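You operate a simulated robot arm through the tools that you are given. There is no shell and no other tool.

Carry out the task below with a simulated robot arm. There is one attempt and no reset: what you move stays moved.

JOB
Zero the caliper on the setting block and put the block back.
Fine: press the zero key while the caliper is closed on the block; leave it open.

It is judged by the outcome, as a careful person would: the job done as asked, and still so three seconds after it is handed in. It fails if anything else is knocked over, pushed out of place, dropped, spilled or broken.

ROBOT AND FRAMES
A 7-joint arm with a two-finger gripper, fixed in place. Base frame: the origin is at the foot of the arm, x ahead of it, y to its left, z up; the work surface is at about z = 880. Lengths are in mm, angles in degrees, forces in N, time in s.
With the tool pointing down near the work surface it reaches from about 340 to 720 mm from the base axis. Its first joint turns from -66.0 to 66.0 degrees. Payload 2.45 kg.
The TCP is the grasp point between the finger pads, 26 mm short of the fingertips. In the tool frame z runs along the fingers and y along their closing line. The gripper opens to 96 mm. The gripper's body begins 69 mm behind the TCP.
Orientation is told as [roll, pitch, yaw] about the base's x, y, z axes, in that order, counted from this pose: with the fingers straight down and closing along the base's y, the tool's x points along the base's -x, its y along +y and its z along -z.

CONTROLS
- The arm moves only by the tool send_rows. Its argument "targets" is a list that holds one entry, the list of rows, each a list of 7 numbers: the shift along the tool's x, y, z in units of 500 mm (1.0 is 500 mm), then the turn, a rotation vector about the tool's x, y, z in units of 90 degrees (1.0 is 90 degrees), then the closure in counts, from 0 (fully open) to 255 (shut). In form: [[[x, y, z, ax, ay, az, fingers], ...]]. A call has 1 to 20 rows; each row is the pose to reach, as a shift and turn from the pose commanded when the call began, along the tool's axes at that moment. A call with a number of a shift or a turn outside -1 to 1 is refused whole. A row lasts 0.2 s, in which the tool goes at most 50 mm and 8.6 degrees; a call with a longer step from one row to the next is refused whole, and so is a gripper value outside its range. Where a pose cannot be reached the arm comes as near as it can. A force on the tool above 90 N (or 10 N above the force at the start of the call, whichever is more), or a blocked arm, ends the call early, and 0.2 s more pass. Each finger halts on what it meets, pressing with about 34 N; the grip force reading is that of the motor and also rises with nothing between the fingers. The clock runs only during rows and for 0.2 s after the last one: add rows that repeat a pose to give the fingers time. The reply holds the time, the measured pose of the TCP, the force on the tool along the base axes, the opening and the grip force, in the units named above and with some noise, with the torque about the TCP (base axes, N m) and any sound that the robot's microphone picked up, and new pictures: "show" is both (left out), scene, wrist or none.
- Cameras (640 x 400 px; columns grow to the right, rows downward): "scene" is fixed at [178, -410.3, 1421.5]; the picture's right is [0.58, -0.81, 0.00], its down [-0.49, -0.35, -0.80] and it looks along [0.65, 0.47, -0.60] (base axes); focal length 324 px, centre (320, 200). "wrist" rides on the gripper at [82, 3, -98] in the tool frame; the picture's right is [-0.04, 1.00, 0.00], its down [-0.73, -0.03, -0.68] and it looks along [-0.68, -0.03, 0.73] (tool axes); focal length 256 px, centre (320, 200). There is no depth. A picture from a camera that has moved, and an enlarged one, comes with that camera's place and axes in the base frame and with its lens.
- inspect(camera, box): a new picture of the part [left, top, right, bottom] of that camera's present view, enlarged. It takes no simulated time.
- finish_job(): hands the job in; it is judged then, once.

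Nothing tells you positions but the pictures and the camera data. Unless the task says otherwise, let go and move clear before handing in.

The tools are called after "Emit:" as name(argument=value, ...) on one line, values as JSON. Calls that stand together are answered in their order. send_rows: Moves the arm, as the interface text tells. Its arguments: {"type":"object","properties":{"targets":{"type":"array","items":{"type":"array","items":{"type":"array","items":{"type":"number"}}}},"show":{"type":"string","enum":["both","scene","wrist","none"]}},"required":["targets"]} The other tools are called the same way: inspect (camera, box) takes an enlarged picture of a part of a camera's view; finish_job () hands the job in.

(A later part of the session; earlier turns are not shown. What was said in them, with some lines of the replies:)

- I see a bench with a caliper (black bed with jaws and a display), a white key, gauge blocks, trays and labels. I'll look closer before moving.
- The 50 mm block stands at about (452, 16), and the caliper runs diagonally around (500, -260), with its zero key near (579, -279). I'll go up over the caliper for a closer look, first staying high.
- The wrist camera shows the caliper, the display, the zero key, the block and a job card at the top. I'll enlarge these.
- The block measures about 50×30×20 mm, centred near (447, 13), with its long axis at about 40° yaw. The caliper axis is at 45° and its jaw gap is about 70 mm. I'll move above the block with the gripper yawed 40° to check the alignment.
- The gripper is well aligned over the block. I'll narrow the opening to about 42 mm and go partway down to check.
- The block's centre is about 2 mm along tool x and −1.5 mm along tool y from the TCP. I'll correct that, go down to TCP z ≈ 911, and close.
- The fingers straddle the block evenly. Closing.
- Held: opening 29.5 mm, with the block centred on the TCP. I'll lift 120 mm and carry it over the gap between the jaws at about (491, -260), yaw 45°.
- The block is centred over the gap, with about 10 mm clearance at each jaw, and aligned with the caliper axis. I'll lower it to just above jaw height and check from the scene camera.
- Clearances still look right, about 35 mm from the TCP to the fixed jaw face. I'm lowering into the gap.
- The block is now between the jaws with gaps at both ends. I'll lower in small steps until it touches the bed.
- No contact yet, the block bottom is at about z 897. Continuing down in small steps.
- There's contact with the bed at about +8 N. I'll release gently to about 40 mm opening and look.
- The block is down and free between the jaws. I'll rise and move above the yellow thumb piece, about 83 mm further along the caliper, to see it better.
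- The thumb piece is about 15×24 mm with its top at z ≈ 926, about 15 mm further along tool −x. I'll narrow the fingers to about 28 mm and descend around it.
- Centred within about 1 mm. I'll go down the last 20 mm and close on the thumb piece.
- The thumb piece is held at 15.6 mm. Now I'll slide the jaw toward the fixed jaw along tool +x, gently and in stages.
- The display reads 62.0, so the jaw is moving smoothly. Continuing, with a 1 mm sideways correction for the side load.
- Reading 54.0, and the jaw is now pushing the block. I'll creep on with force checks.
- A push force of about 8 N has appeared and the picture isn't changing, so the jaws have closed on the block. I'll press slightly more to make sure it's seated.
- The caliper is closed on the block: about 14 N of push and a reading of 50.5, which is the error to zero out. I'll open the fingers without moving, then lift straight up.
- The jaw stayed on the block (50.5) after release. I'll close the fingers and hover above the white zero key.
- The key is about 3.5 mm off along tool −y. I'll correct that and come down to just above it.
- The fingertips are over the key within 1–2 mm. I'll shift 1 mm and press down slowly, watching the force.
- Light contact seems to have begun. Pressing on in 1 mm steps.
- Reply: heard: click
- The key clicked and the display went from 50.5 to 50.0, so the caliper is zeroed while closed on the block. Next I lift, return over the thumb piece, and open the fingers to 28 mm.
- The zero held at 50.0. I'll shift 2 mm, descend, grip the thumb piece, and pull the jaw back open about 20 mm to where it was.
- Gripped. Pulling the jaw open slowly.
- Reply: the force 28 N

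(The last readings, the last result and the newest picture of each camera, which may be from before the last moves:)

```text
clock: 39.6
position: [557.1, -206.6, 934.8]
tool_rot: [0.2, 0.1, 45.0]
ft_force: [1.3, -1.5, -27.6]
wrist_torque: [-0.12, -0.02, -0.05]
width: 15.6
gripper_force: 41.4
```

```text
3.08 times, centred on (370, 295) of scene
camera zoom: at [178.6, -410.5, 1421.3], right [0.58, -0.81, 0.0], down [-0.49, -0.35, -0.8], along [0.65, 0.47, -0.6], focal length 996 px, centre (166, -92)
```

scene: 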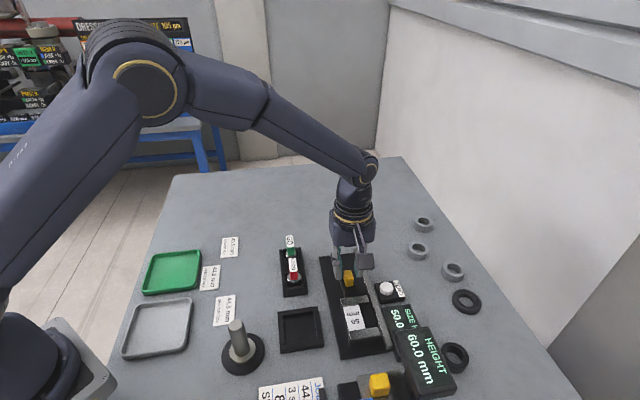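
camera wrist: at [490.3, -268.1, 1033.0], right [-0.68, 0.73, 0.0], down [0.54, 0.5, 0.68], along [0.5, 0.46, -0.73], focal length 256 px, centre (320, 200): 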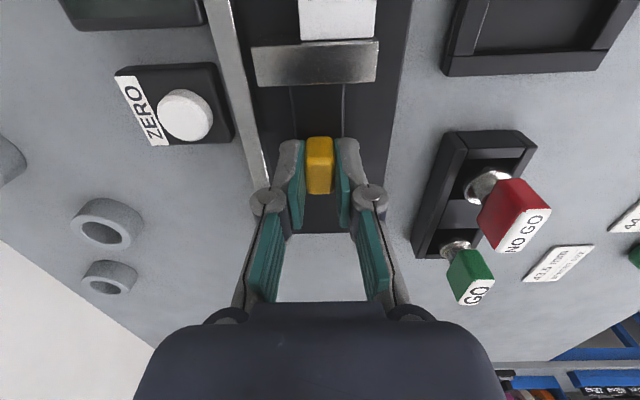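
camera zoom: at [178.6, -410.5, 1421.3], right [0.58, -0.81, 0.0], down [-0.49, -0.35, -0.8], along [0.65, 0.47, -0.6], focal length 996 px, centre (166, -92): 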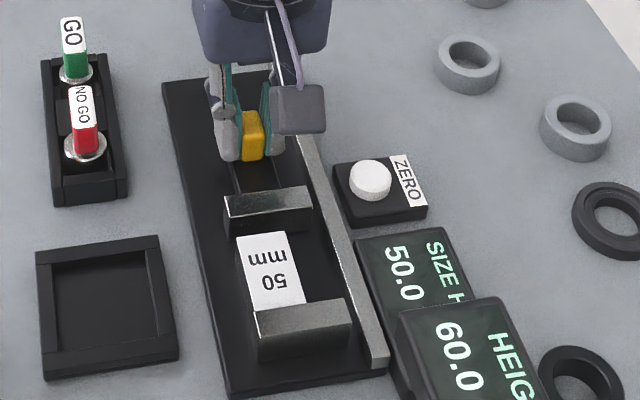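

The jaw is clear of the block, but there is a −27 N vertical load and the display still says 50.0. I'll ease the load by lowering 1 mm before going on.

Emit:
send_rows(targets=[[[0, 0, 0.002, 0, 0, 0, 225], [0, 0, 0.002, 0, 0, 0, 225]]])

Emit:
inspect(camera="scene", box=[310, 230, 430, 360])

Emit:
inspect(camera="wrist", box=[220, 0, 420, 230])

```text
clock: 40.2
position: [558.5, -206.0, 935.9]
tool_rot: [0.1, 0.0, 45.0]
ft_force: [-2.9, 2.8, -17.0]
wrist_torque: [-0.49, 0.64, -0.01]
width: 15.4
gripper_force: 41.2
camera wrist: at [497.7, -260.6, 1033.0], right [-0.68, 0.73, 0.0], down [0.54, 0.5, 0.68], along [0.5, 0.46, -0.73], focal length 256 px, centre (320, 200)
```

scene: 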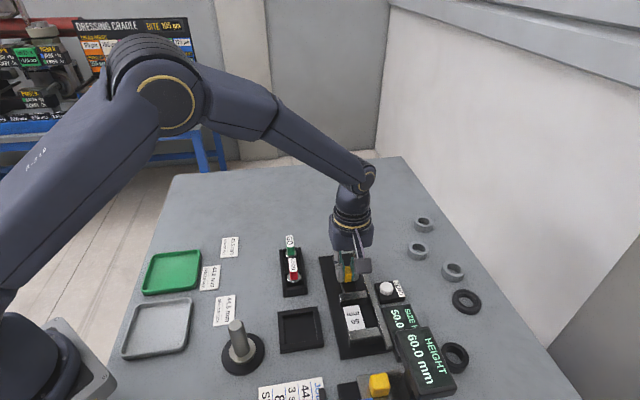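
wrist: 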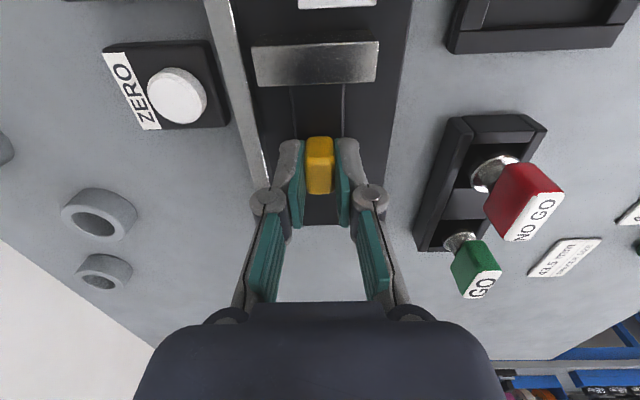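

```text
3.08 times, centred on (370, 295) of scene
camera zoom: at [178.3, -410.3, 1421.4], right [0.58, -0.81, 0.0], down [-0.49, -0.35, -0.8], along [0.65, 0.47, -0.6], focal length 996 px, centre (166, -92)
```

zoom: 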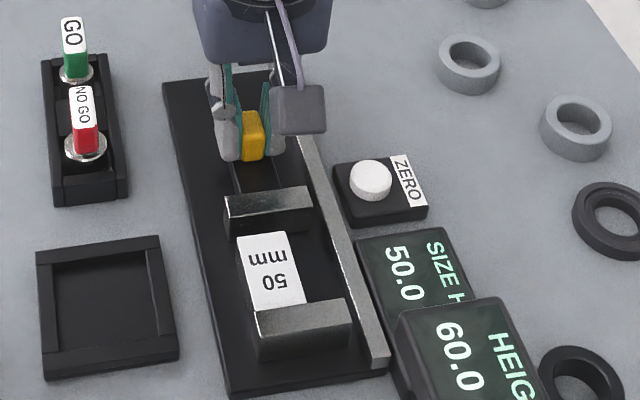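

```text
1.74 times, centred on (320, 115) of wrist
camera zoom: at [497.7, -260.6, 1033.0], right [-0.68, 0.73, 0.0], down [0.54, 0.5, 0.68], along [0.5, 0.46, -0.73], focal length 445 px, centre (320, 348)
```

zoom: 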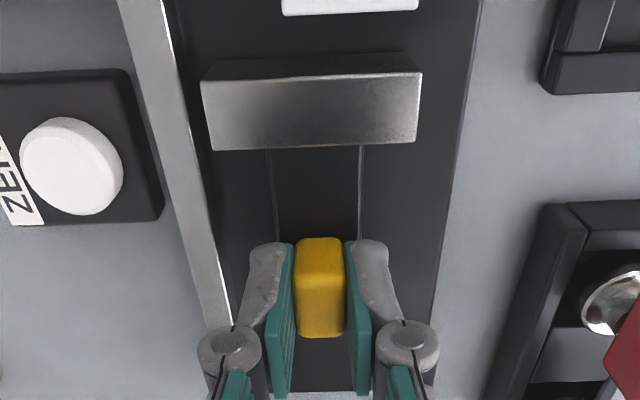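

The display is of a "hold" type, so 50.0 staying up is fine. I'll relieve another 1 mm and keep opening.

Emit:
send_rows(targets=[[[0, 0, 0.002, 0, 0, 0, 225], [-0.004, 0, 0.0025, 0, 0, 0, 225], [-0.008, 0, 0.003, 0, 0, 0, 225], [-0.01, 0, 0.003, 0, 0, 0, 225], [-0.01, 0, 0.003, 0, 0, 0, 225]]], show="none")

Emit:
inspect(camera="scene", box=[310, 230, 430, 360])

```text
clock: 41.4
position: [561.6, -202.0, 936.0]
tool_rot: [-0.1, -0.1, 45.0]
ft_force: [-10.9, 9.1, 18.0]
wrist_torque: [-0.35, 0.88, -0.05]
width: 15.7
gripper_force: 41.7
```

```text
3.08 times, centred on (370, 295) of scene
camera zoom: at [177.5, -409.9, 1421.7], right [0.58, -0.81, 0.0], down [-0.49, -0.35, -0.8], along [0.65, 0.47, -0.6], focal length 996 px, centre (166, -92)
```

zoom: 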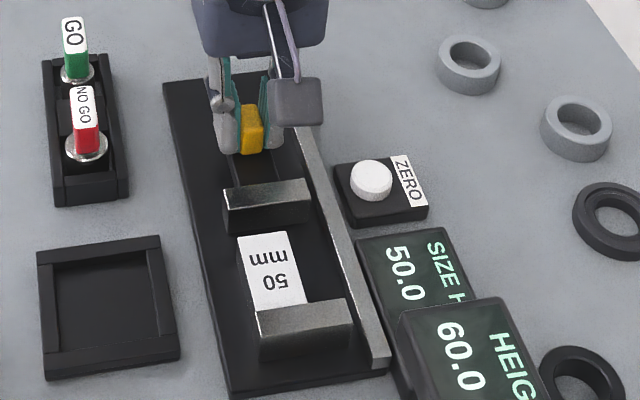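

Emit:
send_rows(targets=[[[0, 0.002, -0.001, 0, 0, 0, 225], [-0.004, 0.003, -0.001, 0, 0, 0, 225], [-0.008, 0.003, -0.001, 0, 0, 0, 225], [-0.01, 0.003, -0.001, 0, 0, 0, 225], [-0.01, 0.003, -0.001, 0, 0, 0, 225]]], show="none")

Emit:
inspect(camera="scene", box=[310, 230, 430, 360])

```text
clock: 42.6
position: [564.7, -199.0, 934.6]
tool_rot: [-0.2, -0.1, 44.8]
ft_force: [-11.3, -2.0, 31.4]
wrist_torque: [0.25, 0.03, -0.02]
width: 15.6
gripper_force: 41.4
```

```text
3.08 times, centred on (370, 295) of scene
camera zoom: at [177.1, -410.1, 1421.7], right [0.58, -0.81, 0.0], down [-0.49, -0.35, -0.8], along [0.65, 0.47, -0.6], focal length 996 px, centre (166, -92)
```

zoom: 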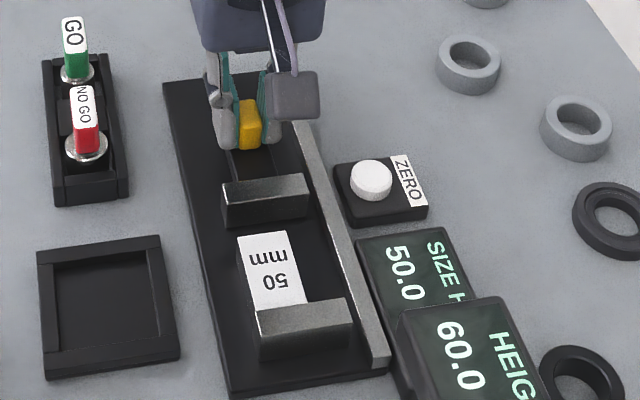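

The jaw is back at about 70 mm. I'll relieve the load, release the thumb piece, and lift clear.

Emit:
send_rows(targets=[[[0.001, 0, -0.003, 0, 0, 0, 225], [0.001, 0, -0.003, 0, 0, 0, 225], [0.001, 0, -0.003, 0, 0, 0, 205], [0.001, 0, -0.003, 0, 0, 0, 181], [0.001, 0, -0.003, 0, 0, 0, 181], [0.001, 0, -0.03, 0, 0, 0, 181], [0.001, 0, -0.1, 0, 0, 0, 181], [0.001, 0, -0.15, 0, 0, 0, 181], [0.001, 0, -0.15, 0, 0, 0, 181]]])

Emit:
inspect(camera="scene", box=[310, 230, 430, 360])

Emit:
inspect(camera="wrist", box=[220, 0, 420, 150])

```text
clock: 44.6
position: [564.7, -196.2, 1010.7]
tool_rot: [0.0, -0.1, 45.0]
ft_force: [0.0, 0.2, -0.1]
wrist_torque: [-0.01, 0.0, 0.03]
width: 27.9
gripper_force: 0.1
camera wrist: at [503.7, -252.4, 1107.3], right [-0.68, 0.73, 0.0], down [0.54, 0.5, 0.68], along [0.5, 0.46, -0.73], focal length 256 px, centre (320, 200)
```

scene: 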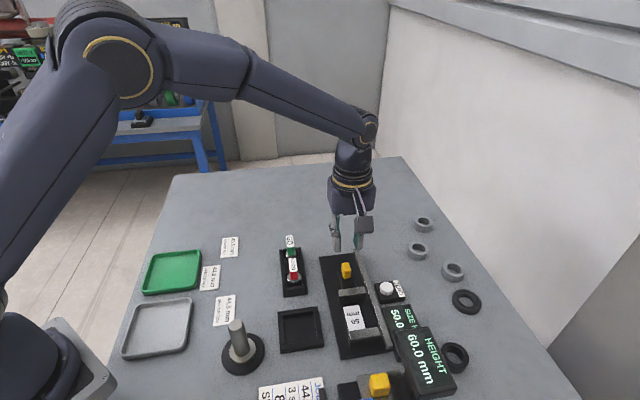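
wrist: 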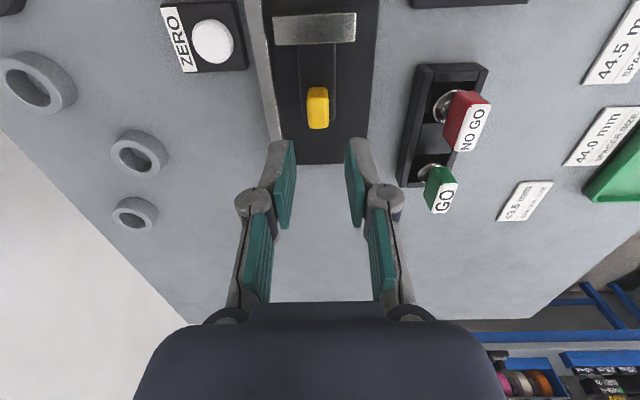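

```text
3.08 times, centred on (370, 295) of scene
camera zoom: at [178.0, -410.3, 1421.5], right [0.58, -0.81, 0.0], down [-0.49, -0.35, -0.8], along [0.65, 0.47, -0.6], focal length 996 px, centre (166, -92)
```

zoom: 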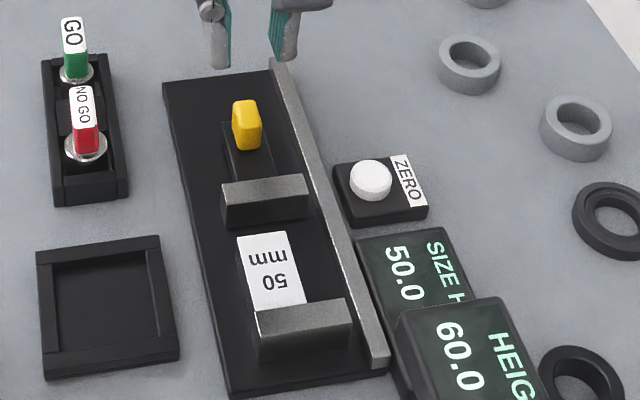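

```text
2.67 times, centred on (320, 75) of wrist
camera zoom: at [503.7, -252.4, 1107.3], right [-0.68, 0.73, 0.0], down [0.54, 0.5, 0.68], along [0.5, 0.46, -0.73], focal length 683 px, centre (320, 533)
```

zoom: 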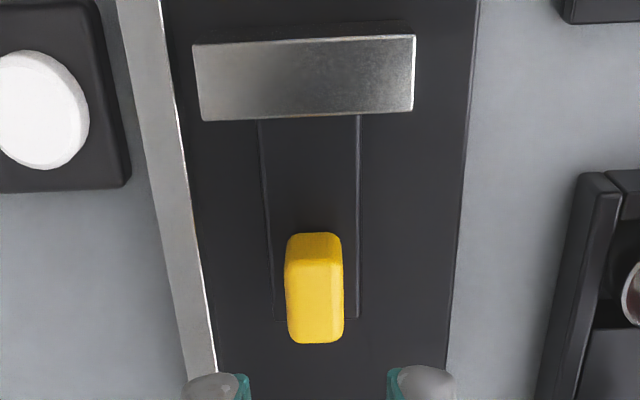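

The caliper is open and reads 50.0. I'm moving back above the block, now against the fixed jaw, with the fingers at 40 mm.

Emit:
send_rows(targets=[[[0.07, 0.006, 0, 0, 0, 0, 149], [0.14, 0.011, 0, 0, 0, 0, 149], [0.211, 0.017, 0, 0, 0, 0, 149], [0.211, 0.017, 0.05, 0, 0, 0, 149], [0.211, 0.017, 0.08, 0, 0, 0, 149], [0.211, 0.017, 0.08, 0, 0, 0, 149]]])

Emit:
inspect(camera="wrist", box=[220, 60, 420, 230])

Emit:
inspect(camera="scene", box=[310, 230, 430, 360])

```text
clock: 46.0
position: [483.6, -267.0, 970.0]
tool_rot: [0.0, 0.1, 45.0]
ft_force: [-1.2, -0.7, 1.9]
wrist_torque: [-0.01, 0.01, -0.02]
width: 39.8
gripper_force: 0.0
camera wrist: at [423.4, -322.2, 1067.4], right [-0.68, 0.73, 0.0], down [0.54, 0.5, 0.68], along [0.5, 0.46, -0.73], focal length 256 px, centre (320, 200)
```

scene: 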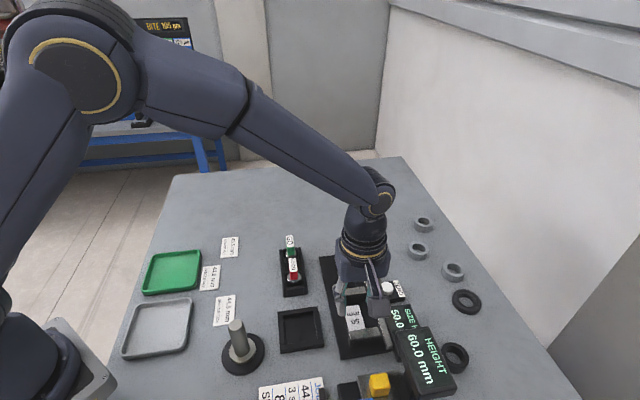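
wrist: 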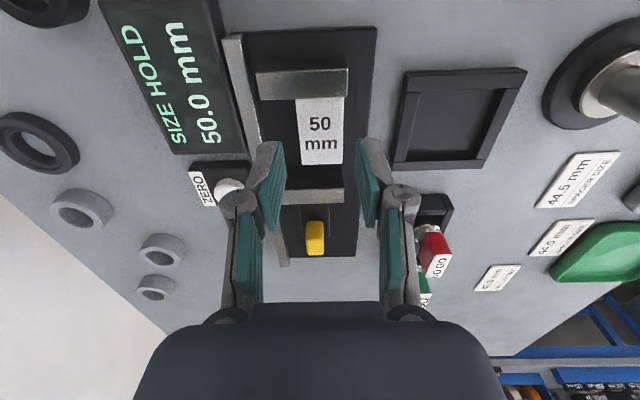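

```text
2.35 times, centred on (320, 145) of wrist
camera zoom: at [423.4, -322.2, 1067.4], right [-0.68, 0.73, 0.0], down [0.54, 0.5, 0.68], along [0.5, 0.46, -0.73], focal length 602 px, centre (320, 329)
```

zoom: 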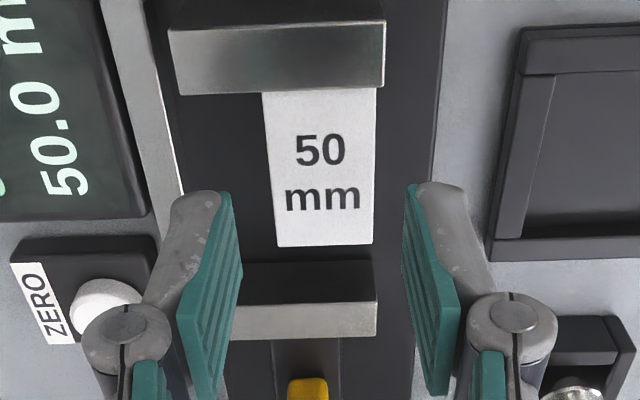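

```text
3.08 times, centred on (370, 295) of scene
camera zoom: at [178.0, -410.3, 1421.5], right [0.58, -0.81, 0.0], down [-0.49, -0.35, -0.8], along [0.65, 0.47, -0.6], focal length 996 px, centre (166, -92)
```

zoom: 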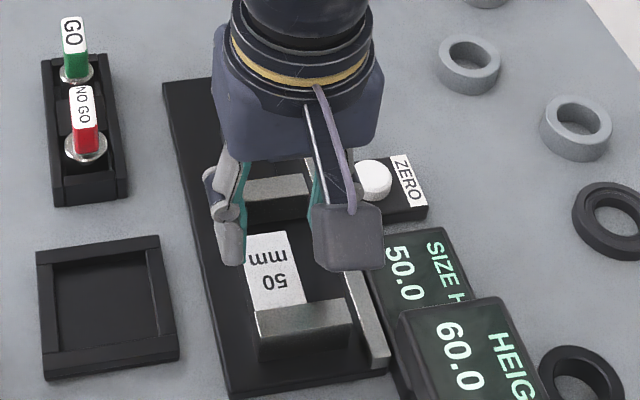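

Emit:
send_rows(targets=[[[-0.005, -0.001, 0.03, 0, 0, 0, 149], [-0.005, -0.001, 0.06, 0, 0, 0, 149], [-0.005, -0.001, 0.08, 0, 0, 0, 149], [-0.005, -0.001, 0.08, 0, 0, 0, 149]]])

Emit:
inspect(camera="wrist", box=[250, 90, 390, 220])

Emit:
inspect(camera="scene", box=[310, 230, 430, 360])

```text
clock: 47.0
position: [484.5, -266.9, 931.0]
tool_rot: [0.0, 0.0, 45.0]
ft_force: [-0.4, 0.5, -0.6]
wrist_torque: [0.01, 0.02, -0.01]
width: 39.9
gripper_force: 0.1
camera wrist: at [425.1, -320.6, 1028.0], right [-0.68, 0.73, 0.0], down [0.54, 0.5, 0.68], along [0.5, 0.46, -0.73], focal length 256 px, centre (320, 200)
```

scene: 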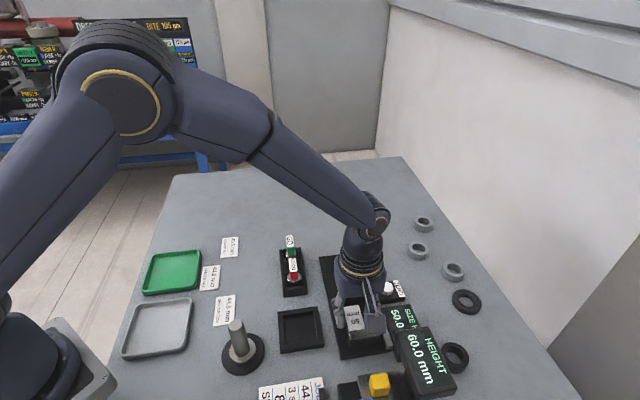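
wrist: 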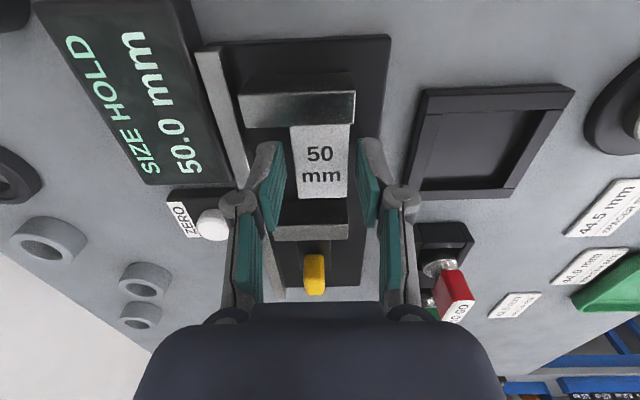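

```text
3.08 times, centred on (320, 155) of wrist
camera zoom: at [425.1, -320.6, 1028.0], right [-0.68, 0.73, 0.0], down [0.54, 0.5, 0.68], along [0.5, 0.46, -0.73], focal length 788 px, centre (320, 338)
```

zoom: 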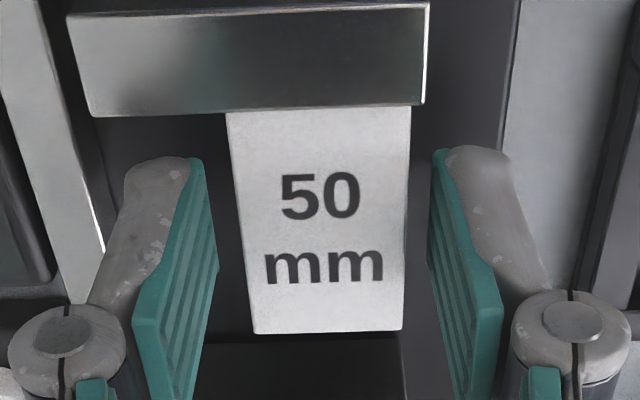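

```text
3.08 times, centred on (370, 295) of scene
camera zoom: at [178.0, -410.3, 1421.5], right [0.58, -0.81, 0.0], down [-0.49, -0.35, -0.8], along [0.65, 0.47, -0.6], focal length 996 px, centre (166, -92)
```

zoom: 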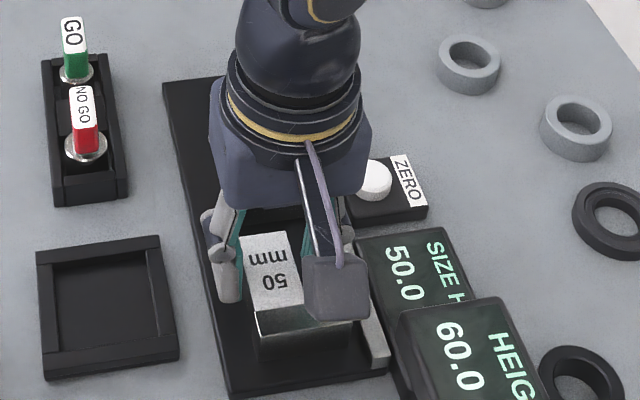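

The block's far edge is 1.9 mm past centre, so I'll shift by that and descend to the same grip height as when I released it, then close.

Emit:
send_rows(targets=[[[-0.0038, 0, 0.004, 0, 0, 0, 149], [-0.0038, 0, 0.01, 0, 0, 0, 149], [-0.0038, 0, 0.016, 0, 0, 0, 149], [-0.0038, 0, 0.016, 0, 0, 0, 149], [-0.0038, 0, 0.016, 0, 0, 0, 200], [-0.0038, 0, 0.016, 0, 0, 0, 200], [-0.0038, 0, 0.016, 0, 0, 0, 200]]])

Emit:
inspect(camera="wrist", box=[250, 90, 390, 220])

```text
clock: 48.6
position: [485.5, -263.2, 920.8]
tool_rot: [0.0, 0.1, 45.1]
ft_force: [0.0, 0.1, 1.1]
wrist_torque: [0.0, -0.01, 0.01]
width: 29.6
gripper_force: 34.0
camera wrist: at [426.5, -318.5, 1019.4], right [-0.68, 0.73, 0.0], down [0.54, 0.5, 0.68], along [0.5, 0.46, -0.73], focal length 256 px, centre (320, 200)
```

scene: 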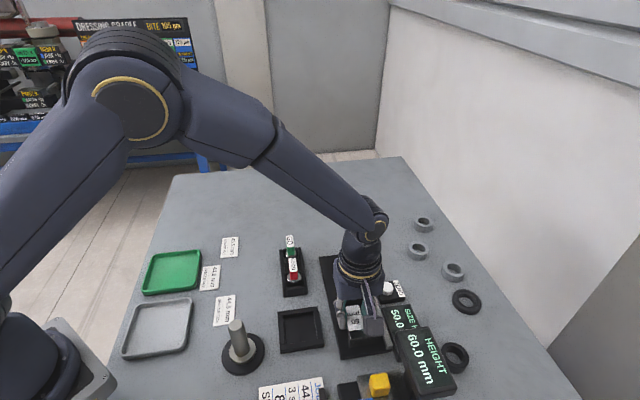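
wrist: 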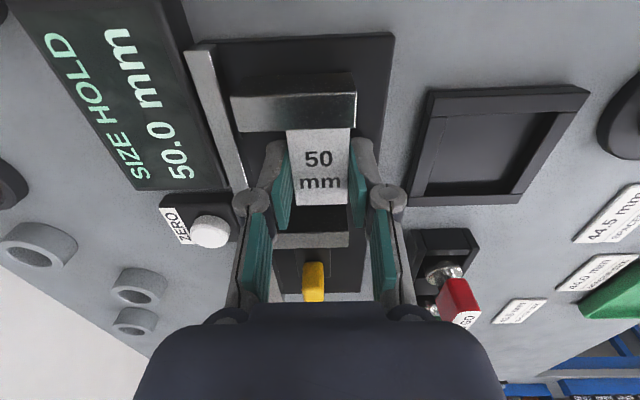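

```text
3.08 times, centred on (320, 155) of wrist
camera zoom: at [426.5, -318.5, 1019.4], right [-0.68, 0.73, 0.0], down [0.54, 0.5, 0.68], along [0.5, 0.46, -0.73], focal length 788 px, centre (320, 338)
```

zoom: 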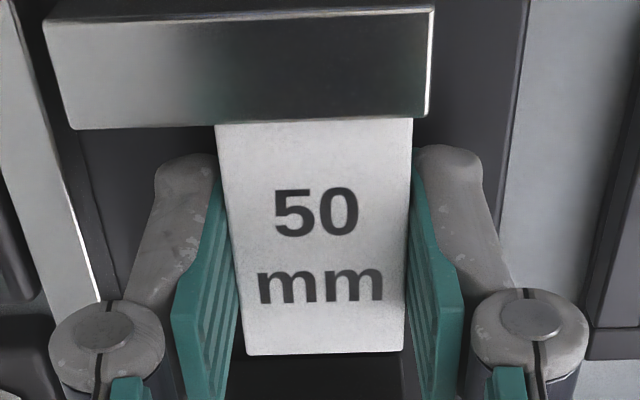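

The block is gripped. I'll lift slowly out of the caliper, then carry it back to its original place at yaw 40°.

Emit:
send_rows(targets=[[[-0.001, 0, -0.01, 0, 0, 0, 200], [-0.002, 0, -0.03, 0, 0, 0, 200], [-0.002, 0, -0.06, 0, 0, 0, 200], [-0.002, 0, -0.14, 0, 0, 0, 200], [-0.002, 0, -0.22, 0, 0, 0, 200], [-0.002, 0, -0.22, 0, 0, 0, 200]]])

Emit:
inspect(camera="wrist", box=[250, 90, 390, 220])

Emit:
inspect(camera="scene", box=[310, 230, 430, 360])

```text
clock: 50.0
position: [484.9, -263.6, 1031.5]
tool_rot: [0.0, 0.0, 45.0]
ft_force: [0.6, 0.6, -2.5]
wrist_torque: [0.02, -0.02, 0.0]
width: 29.5
gripper_force: 34.2
camera wrist: at [425.2, -318.4, 1129.5], right [-0.68, 0.73, 0.0], down [0.54, 0.5, 0.68], along [0.5, 0.46, -0.73], focal length 256 px, centre (320, 200)
```

scene: 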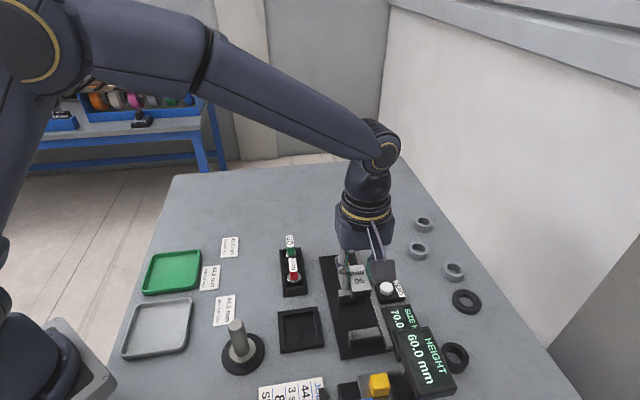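
wrist: 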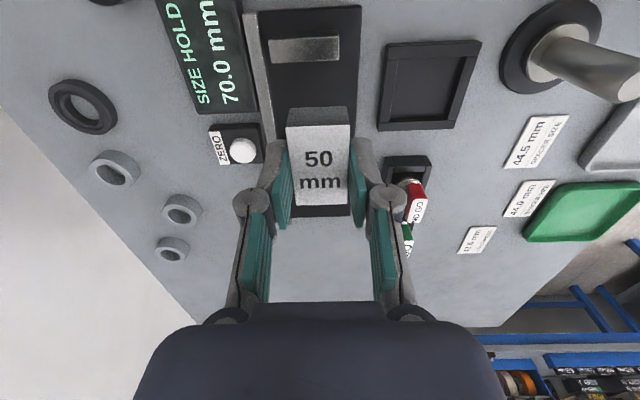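

```text
3.08 times, centred on (320, 155) of wrist
camera zoom: at [425.2, -318.4, 1129.5], right [-0.68, 0.73, 0.0], down [0.54, 0.5, 0.68], along [0.5, 0.46, -0.73], focal length 788 px, centre (320, 338)
```

zoom: 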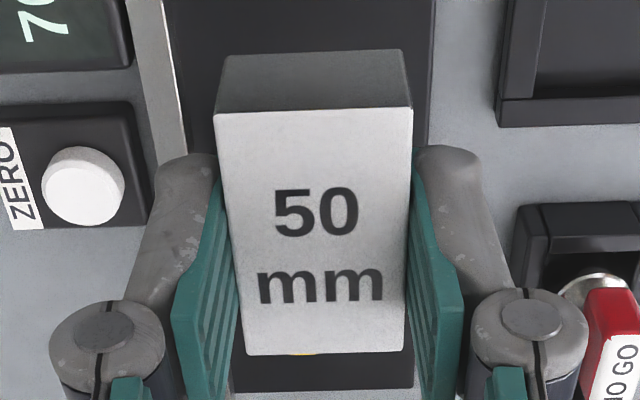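

```text
3.08 times, centred on (370, 295) of scene
camera zoom: at [178.0, -410.3, 1421.5], right [0.58, -0.81, 0.0], down [-0.49, -0.35, -0.8], along [0.65, 0.47, -0.6], focal length 996 px, centre (166, -92)
```

zoom: 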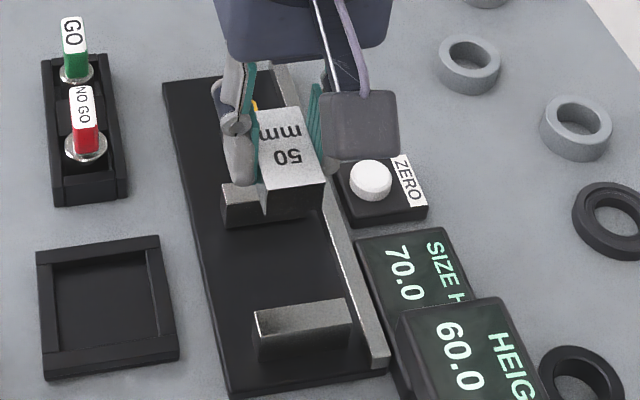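

The display now reads 70.0 live and the caliper is open. The block sits 1.4 mm forward in the grip, which I'll compensate for on the way back.

Emit:
send_rows(targets=[[[-0.048, 0.0633, 0, 0, 0, 0.008, 200], [-0.0957, 0.1265, 0, 0, 0, 0.016, 200], [-0.1435, 0.1898, 0, 0, 0, 0.024, 200], [-0.1913, 0.253, 0, 0, 0, 0.032, 200], [-0.2391, 0.3163, 0, 0, 0, 0.04, 200], [-0.287, 0.3795, 0, 0, 0, 0.048, 200], [-0.3348, 0.4428, 0, 0, 0, 0.0556, 200], [-0.3348, 0.4428, 0.08, 0, 0, 0.0556, 200], [-0.3348, 0.4428, 0.14, 0, 0, 0.0556, 200], [-0.3348, 0.4428, 0.18, 0, 0, 0.0556, 200], [-0.3348, 0.4428, 0.18, 0, 0, 0.0556, 200]]])

Emit:
inspect(camera="wrist", box=[250, 90, 390, 220])

Emit:
inspect(camera="scene", box=[180, 220, 290, 330])

```text
clock: 52.4
position: [449.0, 10.5, 939.3]
tool_rot: [0.0, 0.0, 40.0]
ft_force: [0.8, 0.1, -1.4]
wrist_torque: [0.02, 0.01, -0.04]
width: 29.4
gripper_force: 34.0
camera wrist: at [383.7, -38.8, 1038.3], right [-0.61, 0.79, 0.0], down [0.58, 0.45, 0.68], along [0.54, 0.42, -0.73], focal length 256 px, centre (320, 200)
```

scene: 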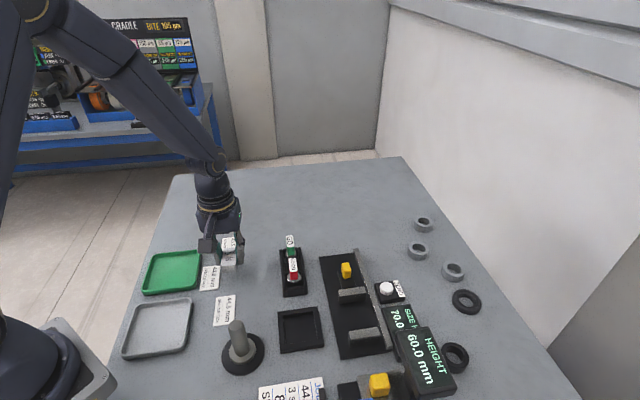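
wrist: 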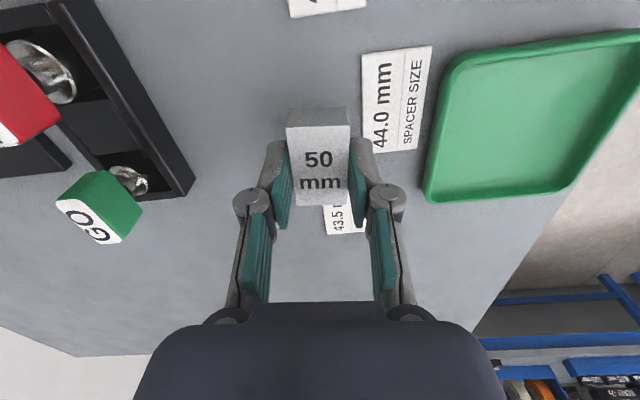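

```text
3.08 times, centred on (320, 155) of wrist
camera zoom: at [383.7, -38.8, 1038.3], right [-0.61, 0.79, 0.0], down [0.58, 0.45, 0.68], along [0.54, 0.42, -0.73], focal length 788 px, centre (320, 338)
```

zoom: 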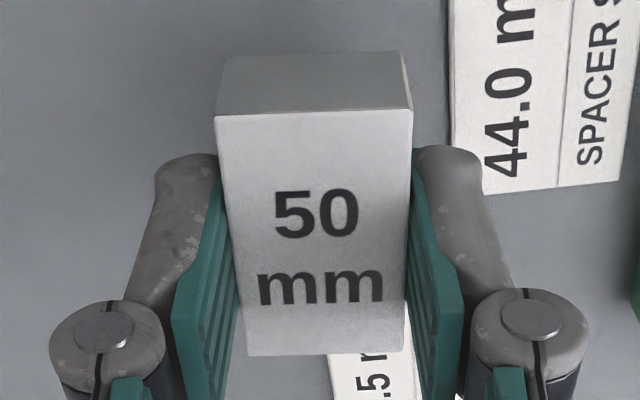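

```text
3.64 times, centred on (235, 275) of scene
camera zoom: at [178.0, -410.3, 1421.5], right [0.58, -0.81, 0.0], down [-0.49, -0.35, -0.8], along [0.65, 0.47, -0.6], focal length 1176 px, centre (629, -73)
```

zoom: 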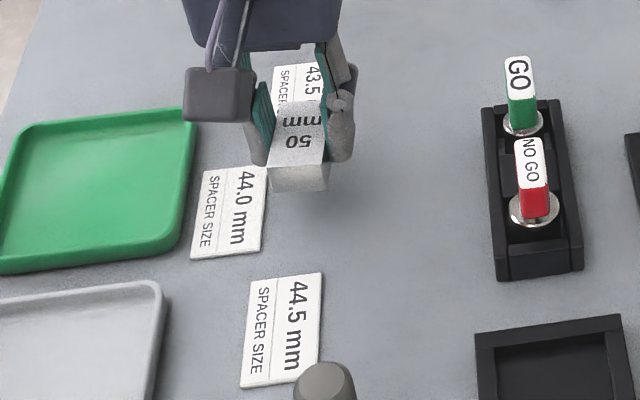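

Right above the original spot. Lowering toward the bench.

Emit:
send_rows(targets=[[[0, 0, 0.02, 0, 0, 0, 200], [0, 0, 0.04, 0, 0, 0, 200], [0, 0, 0.054, 0, 0, 0, 200], [0, 0, 0.054, 0, 0, 0, 200]]])

Emit:
inspect(camera="wrist", box=[250, 90, 390, 220])

Emit:
inspect(camera="scene", box=[200, 240, 264, 300])

```text
clock: 53.4
position: [449.0, 10.0, 912.8]
tool_rot: [0.0, -0.1, 40.0]
ft_force: [-0.4, -0.3, -2.9]
wrist_torque: [0.01, 0.04, -0.01]
width: 29.5
gripper_force: 33.8
camera wrist: at [384.0, -39.0, 1011.9], right [-0.61, 0.79, 0.0], down [0.58, 0.45, 0.68], along [0.54, 0.42, -0.73], focal length 256 px, centre (320, 200)
```

scene: 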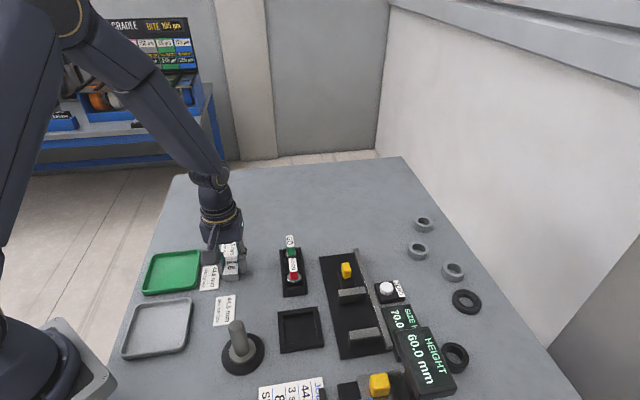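
wrist: 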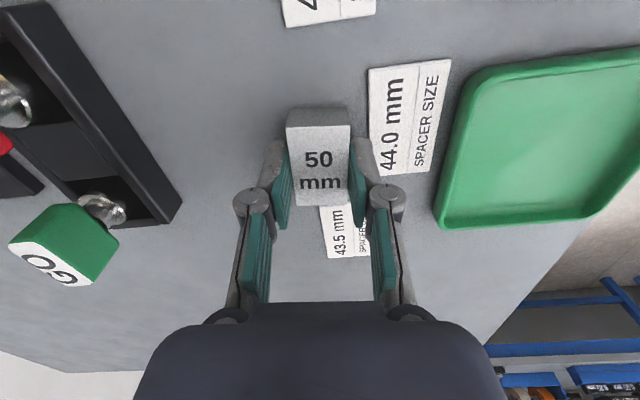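

```text
3.08 times, centred on (320, 155) of wrist
camera zoom: at [384.0, -39.0, 1011.9], right [-0.61, 0.79, 0.0], down [0.58, 0.45, 0.68], along [0.54, 0.42, -0.73], focal length 788 px, centre (320, 338)
```

zoom: 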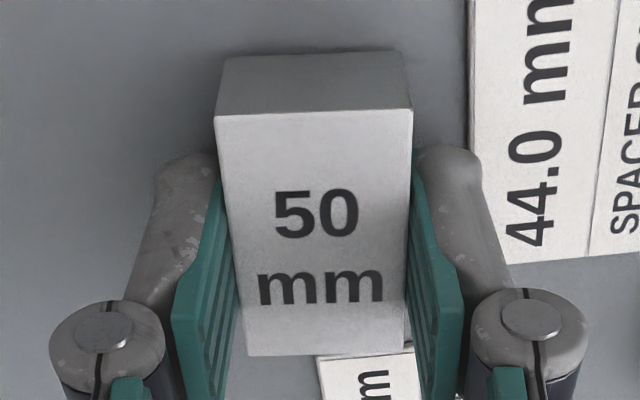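

```text
6.67 times, centred on (232, 270) of scene
camera zoom: at [178.0, -410.3, 1421.5], right [0.58, -0.81, 0.0], down [-0.49, -0.35, -0.8], along [0.65, 0.47, -0.6], focal length 2157 px, centre (907, -267)
```

zoom: 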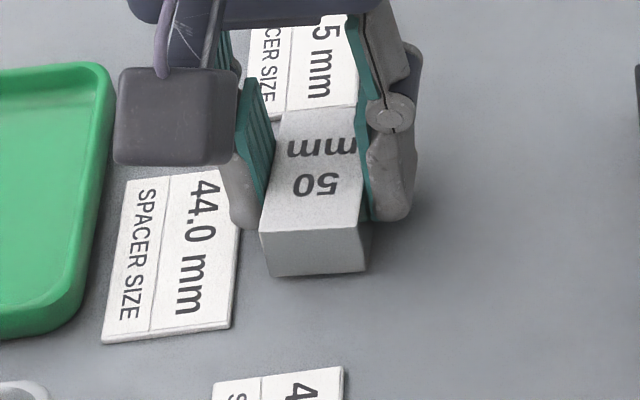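

Emit:
send_rows(targets=[[[0, 0, 0.002, 0, 0, 0, 200], [0, 0, 0.004, 0, 0, 0, 200], [0, 0, 0.004, 0, 0, 0, 200]]], show="none")

```text
clock: 54.2
position: [448.7, 10.1, 911.4]
tool_rot: [0.0, 0.0, 40.0]
ft_force: [0.1, 0.6, -2.1]
wrist_torque: [-0.02, 0.0, 0.0]
width: 29.5
gripper_force: 33.4
```

Emit:
send_rows(targets=[[[0, 0, 0.001, 0, 0, 0, 200], [0, 0, 0.002, 0, 0, 0, 200], [0, 0, 0.002, 0, 0, 0, 200]]], show="none")

```text
clock: 55.0
position: [448.8, 9.8, 909.9]
tool_rot: [0.0, -0.1, 40.1]
ft_force: [-1.8, -2.6, 9.5]
wrist_torque: [-0.05, 0.05, 0.01]
width: 29.4
gripper_force: 34.1
```

Contact on the bench. I'll release to 42 mm and check before lifting.

Emit:
send_rows(targets=[[[0, 0, 0, 0, 0, 0, 165], [0, 0, 0, 0, 0, 0, 143], [0, 0, 0, 0, 0, 0, 143], [0, 0, -0.01, 0, 0, 0, 143], [0, 0, -0.04, 0, 0, 0, 143], [0, 0, -0.12, 0, 0, 0, 143], [0, 0, -0.2, 0, 0, 0, 143], [0, 0, -0.28, 0, 0, 0, 143], [0, 0, -0.28, 0, 0, 0, 143]]])

Emit:
inspect(camera="wrist", box=[220, 40, 420, 180])

Emit:
inspect(camera="scene", box=[200, 240, 264, 300])

Emit:
inspect(camera="scene", box=[260, 220, 500, 400])

```text
clock: 57.0
position: [448.0, 12.0, 1049.9]
tool_rot: [0.0, -0.1, 40.0]
ft_force: [-0.9, 0.4, -0.6]
wrist_torque: [-0.03, 0.03, 0.01]
width: 42.1
gripper_force: 0.0
camera wrist: at [383.6, -37.4, 1148.2], right [-0.61, 0.79, 0.0], down [0.58, 0.45, 0.68], along [0.54, 0.42, -0.73], focal length 256 px, centre (320, 200)
```

scene: 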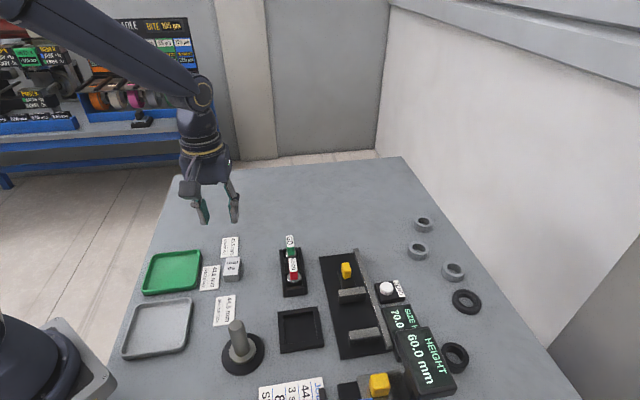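
wrist: 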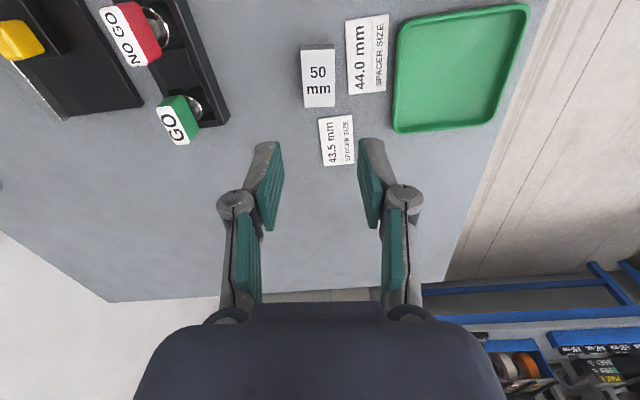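

```text
2.86 times, centred on (320, 110) of wrist
camera zoom: at [383.6, -37.4, 1148.2], right [-0.61, 0.79, 0.0], down [0.58, 0.45, 0.68], along [0.54, 0.42, -0.73], focal length 731 px, centre (320, 457)
```

zoom: 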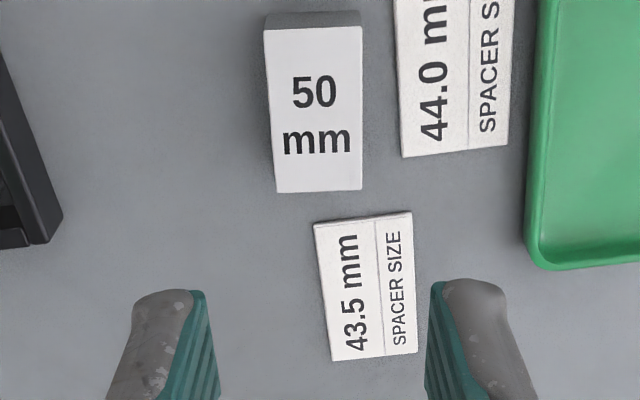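

```text
6.67 times, centred on (232, 270) of scene
camera zoom: at [178.0, -410.3, 1421.5], right [0.58, -0.81, 0.0], down [-0.49, -0.35, -0.8], along [0.65, 0.47, -0.6], focal length 2157 px, centre (907, -267)
```

zoom: 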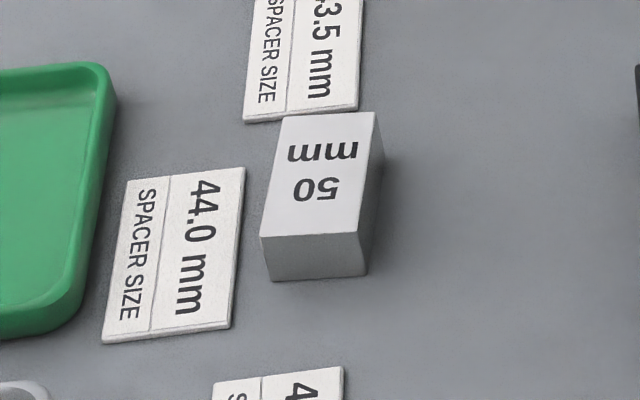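

```text
2.22 times, centred on (380, 310) of scene
camera zoom: at [178.0, -410.3, 1421.5], right [0.58, -0.81, 0.0], down [-0.49, -0.35, -0.8], along [0.65, 0.47, -0.6], focal length 719 px, centre (187, -44)
```

zoom: 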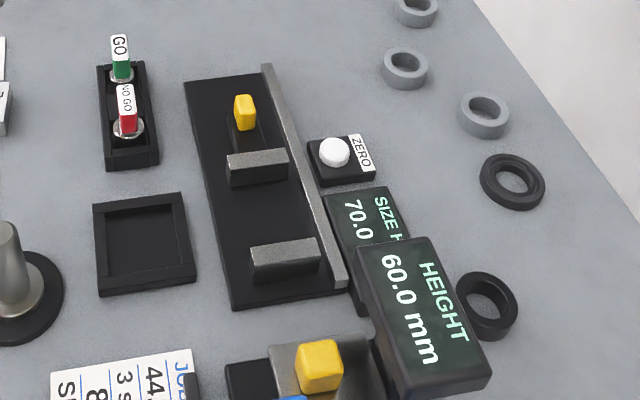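

The block is back in its original place within about 1 mm. The caliper is open, reading 70.0 with the zero set on the 50 mm block, nothing else has moved, and the arm is clear. Handing in.

Emit:
finish_job()

```text
The job is handed in.
```

The caliper is zeroed on the 50 mm setting block, the block is back where it was, and I've handed the job in.

- **Zeroing:** I closed the jaws on the block with about 14 N of push, and the display read 50.5. I then pressed the zero key. It clicked and the display changed to 50.0.
- **Caliper:** I left it open. The display now reads 70.0, with the jaw back close to where it started.
- **Block:** It is within about 1 mm of its original spot, at the same angle.
- **Surroundings:** In the last pictures nothing else on the bench had moved. The gripper is empty and clear of everything.

While I was opening the jaw, the vertical load on the thumb piece reached about 31 N. I eased it off before letting go, and the caliper hadn't moved in the pictures afterwards.
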